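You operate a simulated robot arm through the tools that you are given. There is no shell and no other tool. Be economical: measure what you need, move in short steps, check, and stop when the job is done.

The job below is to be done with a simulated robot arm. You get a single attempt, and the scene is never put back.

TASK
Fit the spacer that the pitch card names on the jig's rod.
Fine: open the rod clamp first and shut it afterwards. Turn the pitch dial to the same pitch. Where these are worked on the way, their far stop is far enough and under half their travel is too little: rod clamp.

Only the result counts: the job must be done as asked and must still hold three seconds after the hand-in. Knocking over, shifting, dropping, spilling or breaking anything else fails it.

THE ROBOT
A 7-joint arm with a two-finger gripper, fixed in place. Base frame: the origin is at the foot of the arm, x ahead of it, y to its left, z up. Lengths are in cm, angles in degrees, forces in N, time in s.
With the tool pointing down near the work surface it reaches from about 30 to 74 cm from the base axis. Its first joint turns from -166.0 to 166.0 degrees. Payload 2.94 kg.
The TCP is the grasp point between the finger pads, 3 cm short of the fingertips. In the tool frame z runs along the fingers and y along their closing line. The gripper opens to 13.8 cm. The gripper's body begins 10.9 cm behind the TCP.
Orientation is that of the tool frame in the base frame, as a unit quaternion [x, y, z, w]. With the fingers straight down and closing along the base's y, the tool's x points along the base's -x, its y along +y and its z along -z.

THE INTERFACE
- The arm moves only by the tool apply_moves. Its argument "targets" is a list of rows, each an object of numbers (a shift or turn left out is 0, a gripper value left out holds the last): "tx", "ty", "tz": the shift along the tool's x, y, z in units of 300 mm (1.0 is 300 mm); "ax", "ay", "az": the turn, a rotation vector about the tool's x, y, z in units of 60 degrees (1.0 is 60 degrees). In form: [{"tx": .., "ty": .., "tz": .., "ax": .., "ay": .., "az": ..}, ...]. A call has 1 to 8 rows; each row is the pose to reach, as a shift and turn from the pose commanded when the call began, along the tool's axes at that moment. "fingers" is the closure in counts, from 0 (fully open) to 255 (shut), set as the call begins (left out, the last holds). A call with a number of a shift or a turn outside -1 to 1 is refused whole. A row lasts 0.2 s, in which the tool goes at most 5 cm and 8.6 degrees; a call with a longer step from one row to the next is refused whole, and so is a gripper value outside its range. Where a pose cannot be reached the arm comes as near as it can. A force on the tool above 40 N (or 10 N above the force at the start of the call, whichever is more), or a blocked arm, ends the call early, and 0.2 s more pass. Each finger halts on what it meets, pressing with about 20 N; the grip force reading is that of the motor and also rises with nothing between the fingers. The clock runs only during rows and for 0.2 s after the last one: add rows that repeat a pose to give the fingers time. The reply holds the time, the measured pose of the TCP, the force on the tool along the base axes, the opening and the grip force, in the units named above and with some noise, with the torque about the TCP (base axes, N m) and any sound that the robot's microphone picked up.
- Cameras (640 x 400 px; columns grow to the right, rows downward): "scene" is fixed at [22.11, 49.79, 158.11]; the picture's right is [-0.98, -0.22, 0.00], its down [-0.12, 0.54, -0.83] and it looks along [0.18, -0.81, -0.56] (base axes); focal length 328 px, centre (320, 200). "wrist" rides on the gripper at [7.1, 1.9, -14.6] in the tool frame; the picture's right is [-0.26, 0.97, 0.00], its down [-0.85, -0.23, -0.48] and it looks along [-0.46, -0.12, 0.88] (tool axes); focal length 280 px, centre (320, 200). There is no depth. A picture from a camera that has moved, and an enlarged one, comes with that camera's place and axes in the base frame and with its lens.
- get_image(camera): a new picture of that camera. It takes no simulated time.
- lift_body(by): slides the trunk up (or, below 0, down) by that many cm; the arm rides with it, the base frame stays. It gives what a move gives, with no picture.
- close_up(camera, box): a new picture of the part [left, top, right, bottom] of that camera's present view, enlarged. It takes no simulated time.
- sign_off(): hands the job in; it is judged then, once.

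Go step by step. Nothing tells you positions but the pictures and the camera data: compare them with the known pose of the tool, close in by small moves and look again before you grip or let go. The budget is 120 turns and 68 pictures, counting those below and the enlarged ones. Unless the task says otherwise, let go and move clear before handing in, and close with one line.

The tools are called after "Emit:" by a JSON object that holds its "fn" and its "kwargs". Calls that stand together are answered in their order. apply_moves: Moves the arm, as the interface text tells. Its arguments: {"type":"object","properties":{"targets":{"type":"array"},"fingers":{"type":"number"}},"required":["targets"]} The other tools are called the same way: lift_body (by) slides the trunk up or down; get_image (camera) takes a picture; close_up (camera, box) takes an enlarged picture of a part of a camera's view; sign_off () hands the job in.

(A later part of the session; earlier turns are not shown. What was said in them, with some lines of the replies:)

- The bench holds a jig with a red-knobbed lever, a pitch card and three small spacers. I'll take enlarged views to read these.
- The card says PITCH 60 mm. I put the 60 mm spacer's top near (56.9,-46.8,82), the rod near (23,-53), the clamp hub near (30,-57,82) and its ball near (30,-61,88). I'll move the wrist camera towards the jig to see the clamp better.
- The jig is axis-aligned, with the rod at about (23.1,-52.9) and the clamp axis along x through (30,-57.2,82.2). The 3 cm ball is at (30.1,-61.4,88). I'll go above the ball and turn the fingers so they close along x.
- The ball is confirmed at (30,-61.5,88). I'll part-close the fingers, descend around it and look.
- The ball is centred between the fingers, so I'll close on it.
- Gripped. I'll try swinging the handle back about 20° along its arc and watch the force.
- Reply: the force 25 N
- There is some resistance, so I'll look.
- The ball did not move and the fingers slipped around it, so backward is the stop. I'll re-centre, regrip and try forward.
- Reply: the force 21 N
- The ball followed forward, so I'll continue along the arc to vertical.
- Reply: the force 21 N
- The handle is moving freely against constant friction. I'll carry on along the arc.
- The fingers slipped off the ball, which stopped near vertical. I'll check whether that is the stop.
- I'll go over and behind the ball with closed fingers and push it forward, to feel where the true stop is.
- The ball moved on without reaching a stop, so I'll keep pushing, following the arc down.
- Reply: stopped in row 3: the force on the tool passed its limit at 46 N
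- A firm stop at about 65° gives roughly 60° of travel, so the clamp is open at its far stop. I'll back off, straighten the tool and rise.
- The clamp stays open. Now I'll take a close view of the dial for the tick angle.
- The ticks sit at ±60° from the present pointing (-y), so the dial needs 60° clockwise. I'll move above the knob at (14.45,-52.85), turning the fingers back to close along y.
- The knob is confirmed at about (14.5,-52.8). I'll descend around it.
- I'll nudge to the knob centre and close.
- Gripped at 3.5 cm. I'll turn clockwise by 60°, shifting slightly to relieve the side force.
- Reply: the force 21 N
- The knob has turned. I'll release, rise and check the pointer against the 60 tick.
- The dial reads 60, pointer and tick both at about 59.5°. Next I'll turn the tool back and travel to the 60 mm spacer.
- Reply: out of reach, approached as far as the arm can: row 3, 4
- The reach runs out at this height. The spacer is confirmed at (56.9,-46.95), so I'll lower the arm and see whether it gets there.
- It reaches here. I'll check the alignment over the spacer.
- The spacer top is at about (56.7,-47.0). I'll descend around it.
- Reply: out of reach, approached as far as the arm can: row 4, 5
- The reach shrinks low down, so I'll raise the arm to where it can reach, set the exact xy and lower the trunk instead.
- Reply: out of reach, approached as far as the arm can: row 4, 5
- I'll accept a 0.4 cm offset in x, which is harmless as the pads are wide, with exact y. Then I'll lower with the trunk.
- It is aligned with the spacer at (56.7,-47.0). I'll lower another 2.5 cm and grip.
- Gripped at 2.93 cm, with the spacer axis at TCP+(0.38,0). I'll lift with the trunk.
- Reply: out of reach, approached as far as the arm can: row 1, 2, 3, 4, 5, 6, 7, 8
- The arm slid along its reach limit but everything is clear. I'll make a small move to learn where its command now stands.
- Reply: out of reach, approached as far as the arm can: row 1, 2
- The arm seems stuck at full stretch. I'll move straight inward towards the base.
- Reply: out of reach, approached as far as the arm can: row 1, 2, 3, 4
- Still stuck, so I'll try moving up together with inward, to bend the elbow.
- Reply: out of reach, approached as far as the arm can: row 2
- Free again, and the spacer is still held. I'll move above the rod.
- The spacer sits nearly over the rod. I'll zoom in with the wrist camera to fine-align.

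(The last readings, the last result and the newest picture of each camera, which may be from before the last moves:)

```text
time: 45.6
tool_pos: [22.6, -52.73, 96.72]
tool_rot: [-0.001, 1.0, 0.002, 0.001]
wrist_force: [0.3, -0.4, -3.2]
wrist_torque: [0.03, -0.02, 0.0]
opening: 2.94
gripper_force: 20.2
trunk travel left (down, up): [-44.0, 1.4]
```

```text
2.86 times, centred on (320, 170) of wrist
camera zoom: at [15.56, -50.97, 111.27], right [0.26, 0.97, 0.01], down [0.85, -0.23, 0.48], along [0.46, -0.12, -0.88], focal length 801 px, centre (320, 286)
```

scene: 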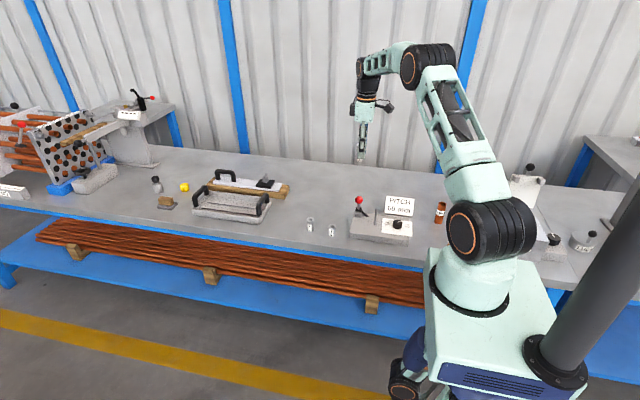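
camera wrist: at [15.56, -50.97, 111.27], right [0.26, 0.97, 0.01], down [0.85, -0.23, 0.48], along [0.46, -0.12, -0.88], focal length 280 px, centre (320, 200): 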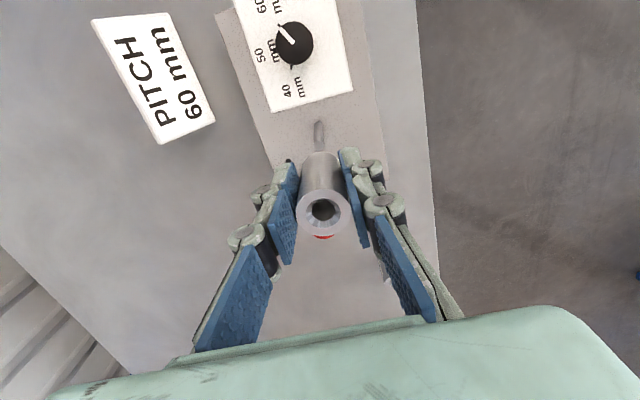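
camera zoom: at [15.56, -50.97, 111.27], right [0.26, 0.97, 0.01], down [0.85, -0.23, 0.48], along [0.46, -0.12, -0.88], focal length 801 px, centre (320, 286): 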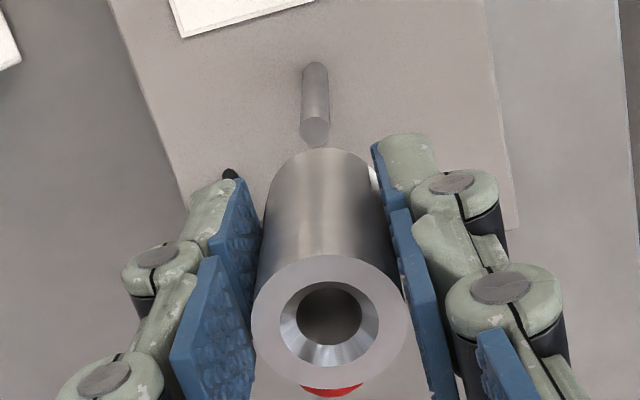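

I'll lower to just above the rod top with a small correction and compare from both cameras.

Emit:
{"fn": "apply_moves", "kwargs": {"targets": [{"tx": 0.003, "ty": -0.005, "tz": 0.08}, {"tx": 0.003, "ty": -0.005, "tz": 0.15}, {"tx": 0.003, "ty": -0.005, "tz": 0.15}]}}

Emit:
{"fn": "close_up", "kwargs": {"camera": "wrist", "box": [270, 60, 370, 240]}}

Emit:
{"fn": "close_up", "kwargs": {"camera": "scene", "box": [360, 185, 408, 230]}}

```text
time: 46.4
tool_pos: [22.49, -52.93, 92.18]
tool_rot: [-0.001, 1.0, 0.003, 0.0]
wrist_force: [0.1, -0.6, -2.2]
wrist_torque: [-0.01, 0.01, 0.01]
opening: 2.92
gripper_force: 20.0
trunk travel left (down, up): [-44.0, 1.4]
```

```text
2.22 times, centred on (320, 150) of wrist
camera zoom: at [15.51, -51.06, 106.77], right [0.26, 0.97, 0.01], down [0.85, -0.23, 0.47], along [0.46, -0.12, -0.88], focal length 623 px, centre (320, 311)
```

zoom: 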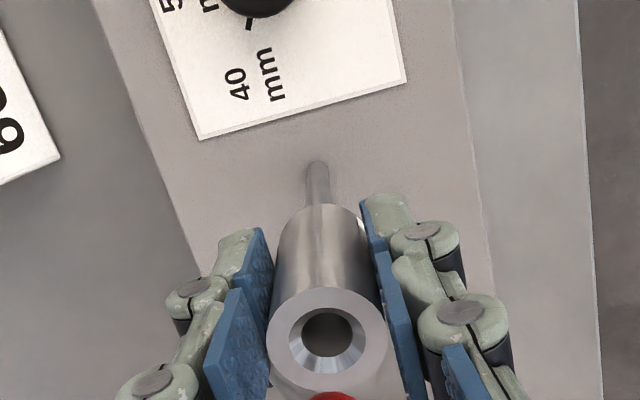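

```text
8.89 times, centred on (384, 208) of scene
camera zoom: at [22.11, 49.79, 158.11], right [-0.98, -0.22, 0.0], down [-0.12, 0.54, -0.83], along [0.18, -0.81, -0.56], focal length 2920 px, centre (-249, 133)
```

zoom: 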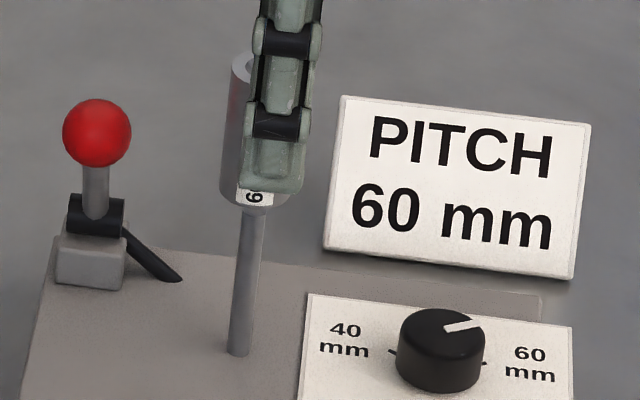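

It is aligned in both views to within about 0.1 cm. I'll lower slowly onto the rod.

Emit:
{"fn": "apply_moves", "kwargs": {"targets": [{"tz": 0.02}, {"tz": 0.04}, {"tz": 0.06}, {"tz": 0.08}]}}

Emit:
{"fn": "close_up", "kwargs": {"camera": "scene", "box": [360, 185, 408, 230]}}

```text
time: 47.4
tool_pos: [22.57, -52.79, 89.93]
tool_rot: [-0.001, 1.0, 0.002, 0.001]
wrist_force: [-1.0, -0.9, -1.4]
wrist_torque: [-0.02, 0.04, -0.03]
opening: 2.94
gripper_force: 19.7
trunk travel left (down, up): [-44.0, 1.4]
```

```text
8.89 times, centred on (384, 208) of scene
camera zoom: at [22.11, 49.79, 158.11], right [-0.98, -0.22, 0.0], down [-0.12, 0.54, -0.83], along [0.18, -0.81, -0.56], focal length 2920 px, centre (-249, 133)
```

zoom: 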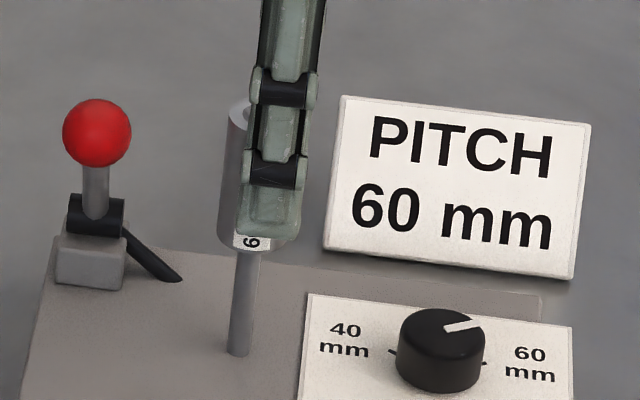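

No contact force, and the bottom is now below the rod top, so the rod should be in the bore. I'll continue down.

Emit:
{"fn": "apply_moves", "kwargs": {"targets": [{"tz": 0.03}, {"tz": 0.06}, {"tz": 0.09}, {"tz": 0.12}]}}

Emit:
{"fn": "close_up", "kwargs": {"camera": "wrist", "box": [270, 60, 370, 240]}}

```text
time: 48.4
tool_pos: [22.35, -52.89, 86.25]
tool_rot: [0.0, 1.0, 0.003, 0.0]
wrist_force: [-0.3, 0.0, -2.0]
wrist_torque: [0.0, 0.03, 0.04]
opening: 2.92
gripper_force: 19.8
trunk travel left (down, up): [-44.0, 1.4]
```

```text
2.22 times, centred on (320, 150) of wrist
camera zoom: at [15.36, -51.11, 100.8], right [0.26, 0.97, 0.01], down [0.85, -0.23, 0.47], along [0.46, -0.12, -0.88], focal length 623 px, centre (320, 311)
```

zoom: 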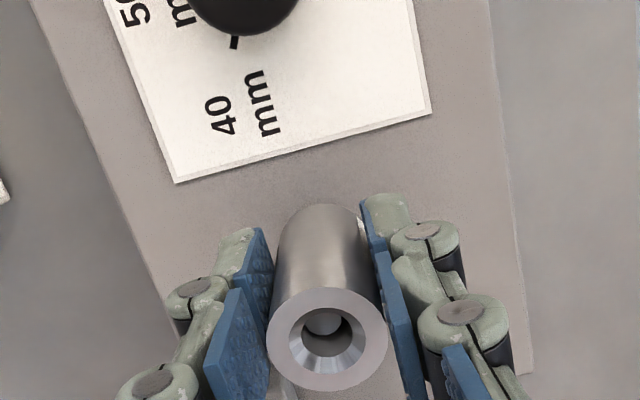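

The rod is visible inside the bore. I'll lower on to seat it.

Emit:
{"fn": "apply_moves", "kwargs": {"targets": [{"tz": 0.03}, {"tz": 0.06}, {"tz": 0.085}, {"tz": 0.095}]}}

Emit:
{"fn": "apply_moves", "kwargs": {"targets": [{"tz": 0.005}, {"tz": 0.01}]}}

Emit:
{"fn": "close_up", "kwargs": {"camera": "scene", "box": [360, 185, 408, 230]}}

```text
time: 49.4
tool_pos: [22.41, -52.91, 83.5]
tool_rot: [-0.001, 1.0, 0.004, 0.0]
wrist_force: [-0.1, 0.4, -2.3]
wrist_torque: [0.0, 0.03, -0.04]
opening: 2.93
gripper_force: 19.7
trunk travel left (down, up): [-44.0, 1.4]
```

```text
time: 50.0
tool_pos: [22.44, -52.94, 83.43]
tool_rot: [-0.001, 1.0, 0.003, 0.001]
wrist_force: [-0.1, 5.1, 16.3]
wrist_torque: [0.18, -0.09, 0.0]
opening: 2.98
gripper_force: 20.1
trunk travel left (down, up): [-44.0, 1.4]
```

```text
8.89 times, centred on (384, 208) of scene
camera zoom: at [22.11, 49.79, 158.11], right [-0.98, -0.22, 0.0], down [-0.12, 0.54, -0.83], along [0.18, -0.81, -0.56], focal length 2920 px, centre (-249, 133)
```

zoom: 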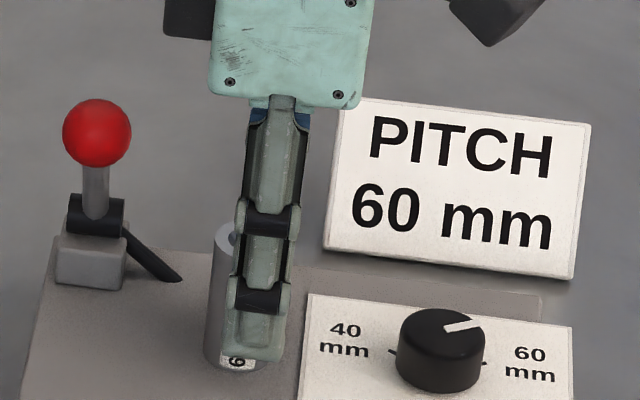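

Seated on the plate. I'll release modestly and rise straight up.

Emit:
{"fn": "apply_moves", "kwargs": {"targets": [{}, {}, {}, {"tz": -0.06}, {"tz": -0.2}, {"tz": -0.35}, {"tz": -0.5}, {"tz": -0.6}], "fingers": 160}}

Emit:
{"fn": "close_up", "kwargs": {"camera": "scene", "box": [345, 180, 417, 245]}}

```text
time: 51.8
tool_pos: [22.49, -53.08, 101.21]
tool_rot: [-0.001, 1.0, 0.003, 0.001]
wrist_force: [-0.5, 0.0, -0.1]
wrist_torque: [0.01, 0.0, -0.03]
opening: 5.14
gripper_force: 0.0
trunk travel left (down, up): [-44.0, 1.4]
```

```text
6.15 times, centred on (381, 212) of scene
camera zoom: at [22.11, 49.79, 158.11], right [-0.98, -0.22, 0.0], down [-0.12, 0.54, -0.83], along [0.18, -0.81, -0.56], focal length 2022 px, centre (-55, 123)
```

zoom: 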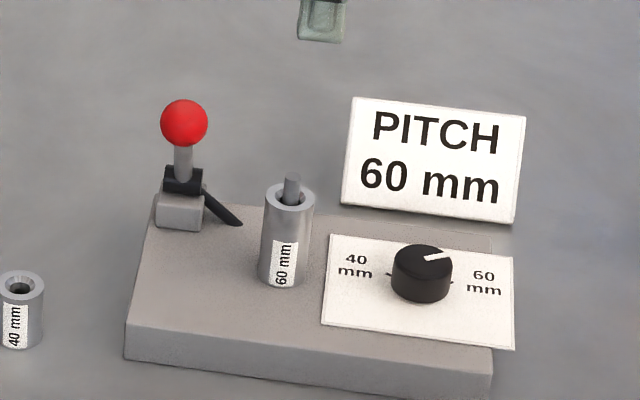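

The 60 mm spacer is on the rod and the dial is at 60. Now I'll close the clamp, with fingers shut, tool turned as before and placed in front of the ball.

Emit:
{"fn": "apply_moves", "kwargs": {"targets": [{"tx": -0.03, "ty": 0.025, "az": 0.14}, {"tx": -0.06, "ty": 0.05, "az": 0.28}, {"tx": -0.1, "ty": 0.08, "az": 0.42}, {"tx": -0.13, "ty": 0.105, "az": 0.56}, {"tx": -0.16, "ty": 0.13, "az": 0.7}, {"tx": -0.2, "ty": 0.16, "az": 0.84}, {"tx": -0.23, "ty": 0.18, "az": 0.98}, {"tx": -0.253, "ty": 0.203, "az": 1.0}], "fingers": 255}}

Emit:
{"fn": "apply_moves", "kwargs": {"targets": [{"az": 0.14}, {"az": 0.28}, {"az": 0.42}, {"az": 0.5}]}}

Emit:
{"fn": "get_image", "kwargs": {"camera": "wrist"}}

```text
time: 53.6
tool_pos: [29.93, -46.73, 101.27]
tool_rot: [0.501, 0.866, 0.003, -0.002]
wrist_force: [0.4, -0.5, 0.1]
wrist_torque: [0.01, -0.01, -0.01]
opening: 0.0
gripper_force: 19.9
trunk travel left (down, up): [-44.0, 1.4]
```

```text
time: 54.6
tool_pos: [29.94, -46.83, 101.13]
tool_rot: [0.707, 0.707, 0.002, -0.003]
wrist_force: [1.2, -0.8, 0.1]
wrist_torque: [0.02, 0.0, -0.01]
opening: 0.01
gripper_force: 20.2
trunk travel left (down, up): [-44.0, 1.4]
```

```text
25 pictures are left
camera wrist: at [31.96, -39.95, 115.8], right [0.96, -0.26, 0.0], down [-0.23, -0.85, 0.47], along [-0.12, -0.45, -0.88], focal length 280 px, centre (320, 200)
```

wrist: 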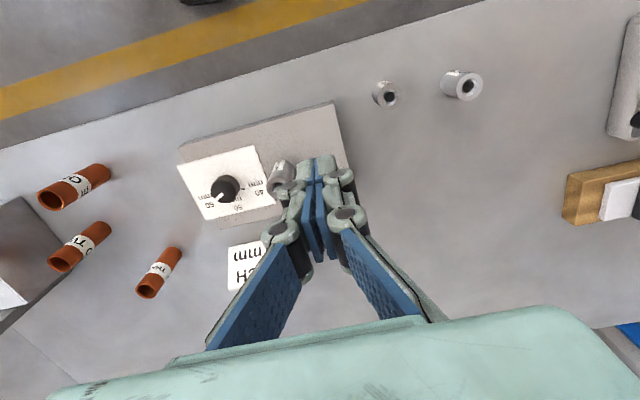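

I'll descend in front of the ball, then push it back in short steps.

Emit:
{"fn": "apply_moves", "kwargs": {"targets": [{"tz": 0.13}, {"tz": 0.26}, {"tz": 0.373}, {"tz": 0.373, "tx": -0.08}, {"tz": 0.373, "tx": -0.13}, {"tz": 0.373, "tx": -0.18}, {"tz": 0.373, "tx": -0.22}, {"tz": 0.373, "tx": -0.26}]}}

Emit:
{"fn": "apply_moves", "kwargs": {"targets": [{"tx": -0.03}, {"tx": -0.06, "tz": 0.005}, {"tx": -0.09, "tz": 0.01}, {"tx": -0.115, "tz": 0.015}, {"tx": -0.135, "tz": 0.02}]}}

Emit:
{"fn": "get_image", "kwargs": {"camera": "wrist"}}

```text
time: 56.4
tool_pos: [30.01, -54.69, 90.0]
tool_rot: [0.707, 0.707, 0.002, -0.002]
wrist_force: [0.4, -0.4, -0.6]
wrist_torque: [-0.02, 0.01, 0.03]
opening: 0.0
gripper_force: 28.8
trunk travel left (down, up): [-44.0, 1.4]
```

```text
time: 57.6
tool_pos: [29.84, -58.76, 89.38]
tool_rot: [0.706, 0.708, 0.003, -0.001]
wrist_force: [0.5, -0.1, 0.1]
wrist_torque: [0.02, -0.01, 0.01]
opening: 0.0
gripper_force: 28.6
trunk travel left (down, up): [-44.0, 1.4]
```

```text
24 pictures are left
camera wrist: at [31.94, -51.76, 104.09], right [0.97, -0.26, 0.0], down [-0.23, -0.85, 0.47], along [-0.12, -0.45, -0.88], focal length 280 px, centre (320, 200)
```

wrist: 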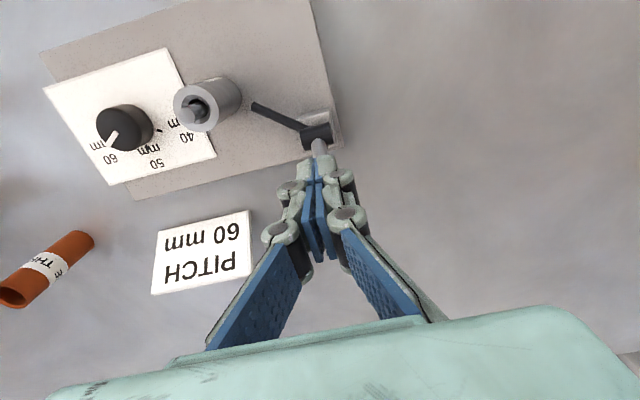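

The handle has swung back. I'll push a little further to make sure it is on its stop.

Emit:
{"fn": "apply_moves", "kwargs": {"targets": [{"tx": -0.015, "tz": 0.003}, {"tx": -0.03, "tz": 0.006}, {"tx": -0.045, "tz": 0.01}, {"tx": -0.055, "tz": 0.01}]}}

```text
time: 58.4
tool_pos: [29.87, -58.93, 89.29]
tool_rot: [0.706, 0.708, 0.008, -0.01]
wrist_force: [-3.9, 16.6, 18.1]
wrist_torque: [0.18, 0.16, -0.04]
opening: 0.57
gripper_force: 28.5
trunk travel left (down, up): [-44.0, 1.4]
stopped in row 3: the force on the tool passed its limit at 43 N (the readings are from after the stop); the commanded pose is now the measured one
```

The stop force passed 40 N, so the clamp is shut. I'll back off forward, rise and check everything.

Emit:
{"fn": "apply_moves", "kwargs": {"targets": [{"tx": 0.06}, {"tx": 0.1, "tz": -0.05}, {"tx": 0.1, "tz": -0.18}, {"tx": 0.1, "tz": -0.32}, {"tx": 0.1, "tz": -0.45}]}}

Emit:
{"fn": "close_up", "kwargs": {"camera": "scene", "box": [345, 180, 417, 245]}}

Emit:
{"fn": "get_image", "kwargs": {"camera": "scene"}}

Emit:
{"fn": "get_image", "kwargs": {"camera": "wrist"}}

```text
time: 59.6
tool_pos: [29.8, -56.88, 102.61]
tool_rot: [0.706, 0.708, 0.007, -0.008]
wrist_force: [-0.2, 0.4, 0.1]
wrist_torque: [0.01, -0.01, 0.01]
opening: 0.0
gripper_force: 28.1
trunk travel left (down, up): [-44.0, 1.4]
```

```text
6.15 times, centred on (381, 212) of scene
camera zoom: at [22.11, 49.79, 158.11], right [-0.98, -0.22, 0.0], down [-0.12, 0.54, -0.83], along [0.18, -0.81, -0.56], focal length 2022 px, centre (-55, 123)
```

zoom: 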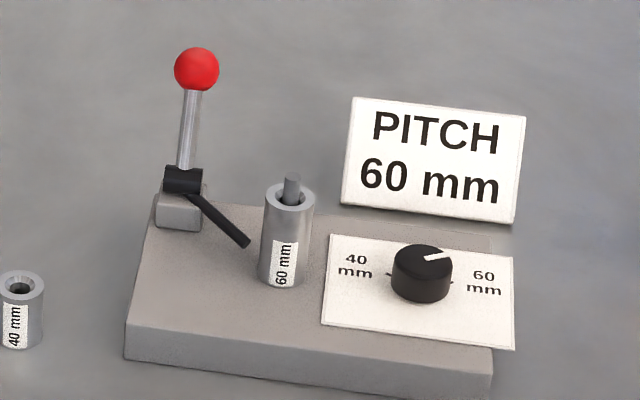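

```text
22 pictures are left
```

scene: 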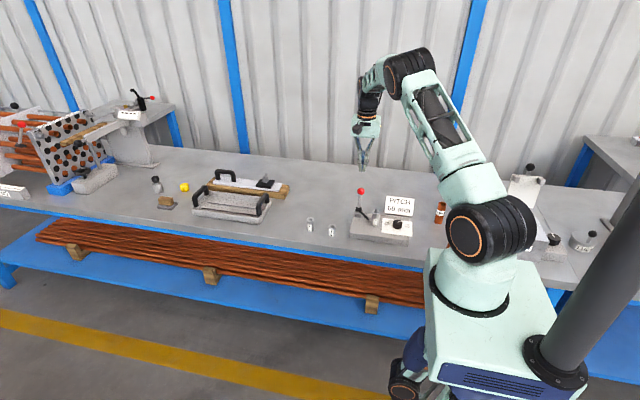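

```text
21 pictures are left
camera wrist: at [31.87, -50.15, 117.27], right [0.97, -0.26, -0.01], down [-0.23, -0.86, 0.46], along [-0.12, -0.44, -0.89], focal length 280 px, centre (320, 200)
```

wrist: 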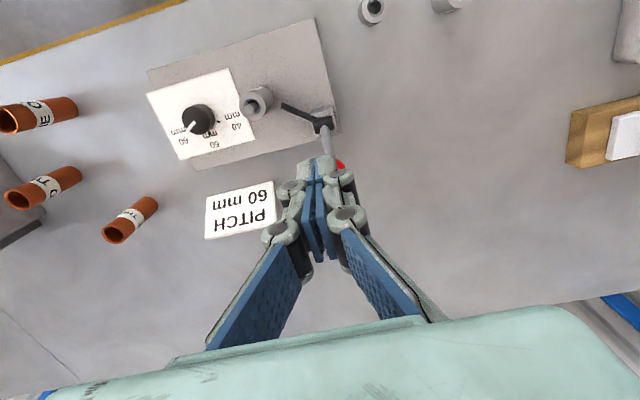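

Spacer seated, clamp back in its original shut position, dial at 60 and the arm clear. Handing in.

Emit:
{"fn": "sign_off", "kwargs": {}}

```text
The job is handed in.
```

The 60 mm spacer is seated on the jig's rod, the rod clamp was opened first and shut again to its stop, the pitch dial points at 60 mm, and the job is handed in.
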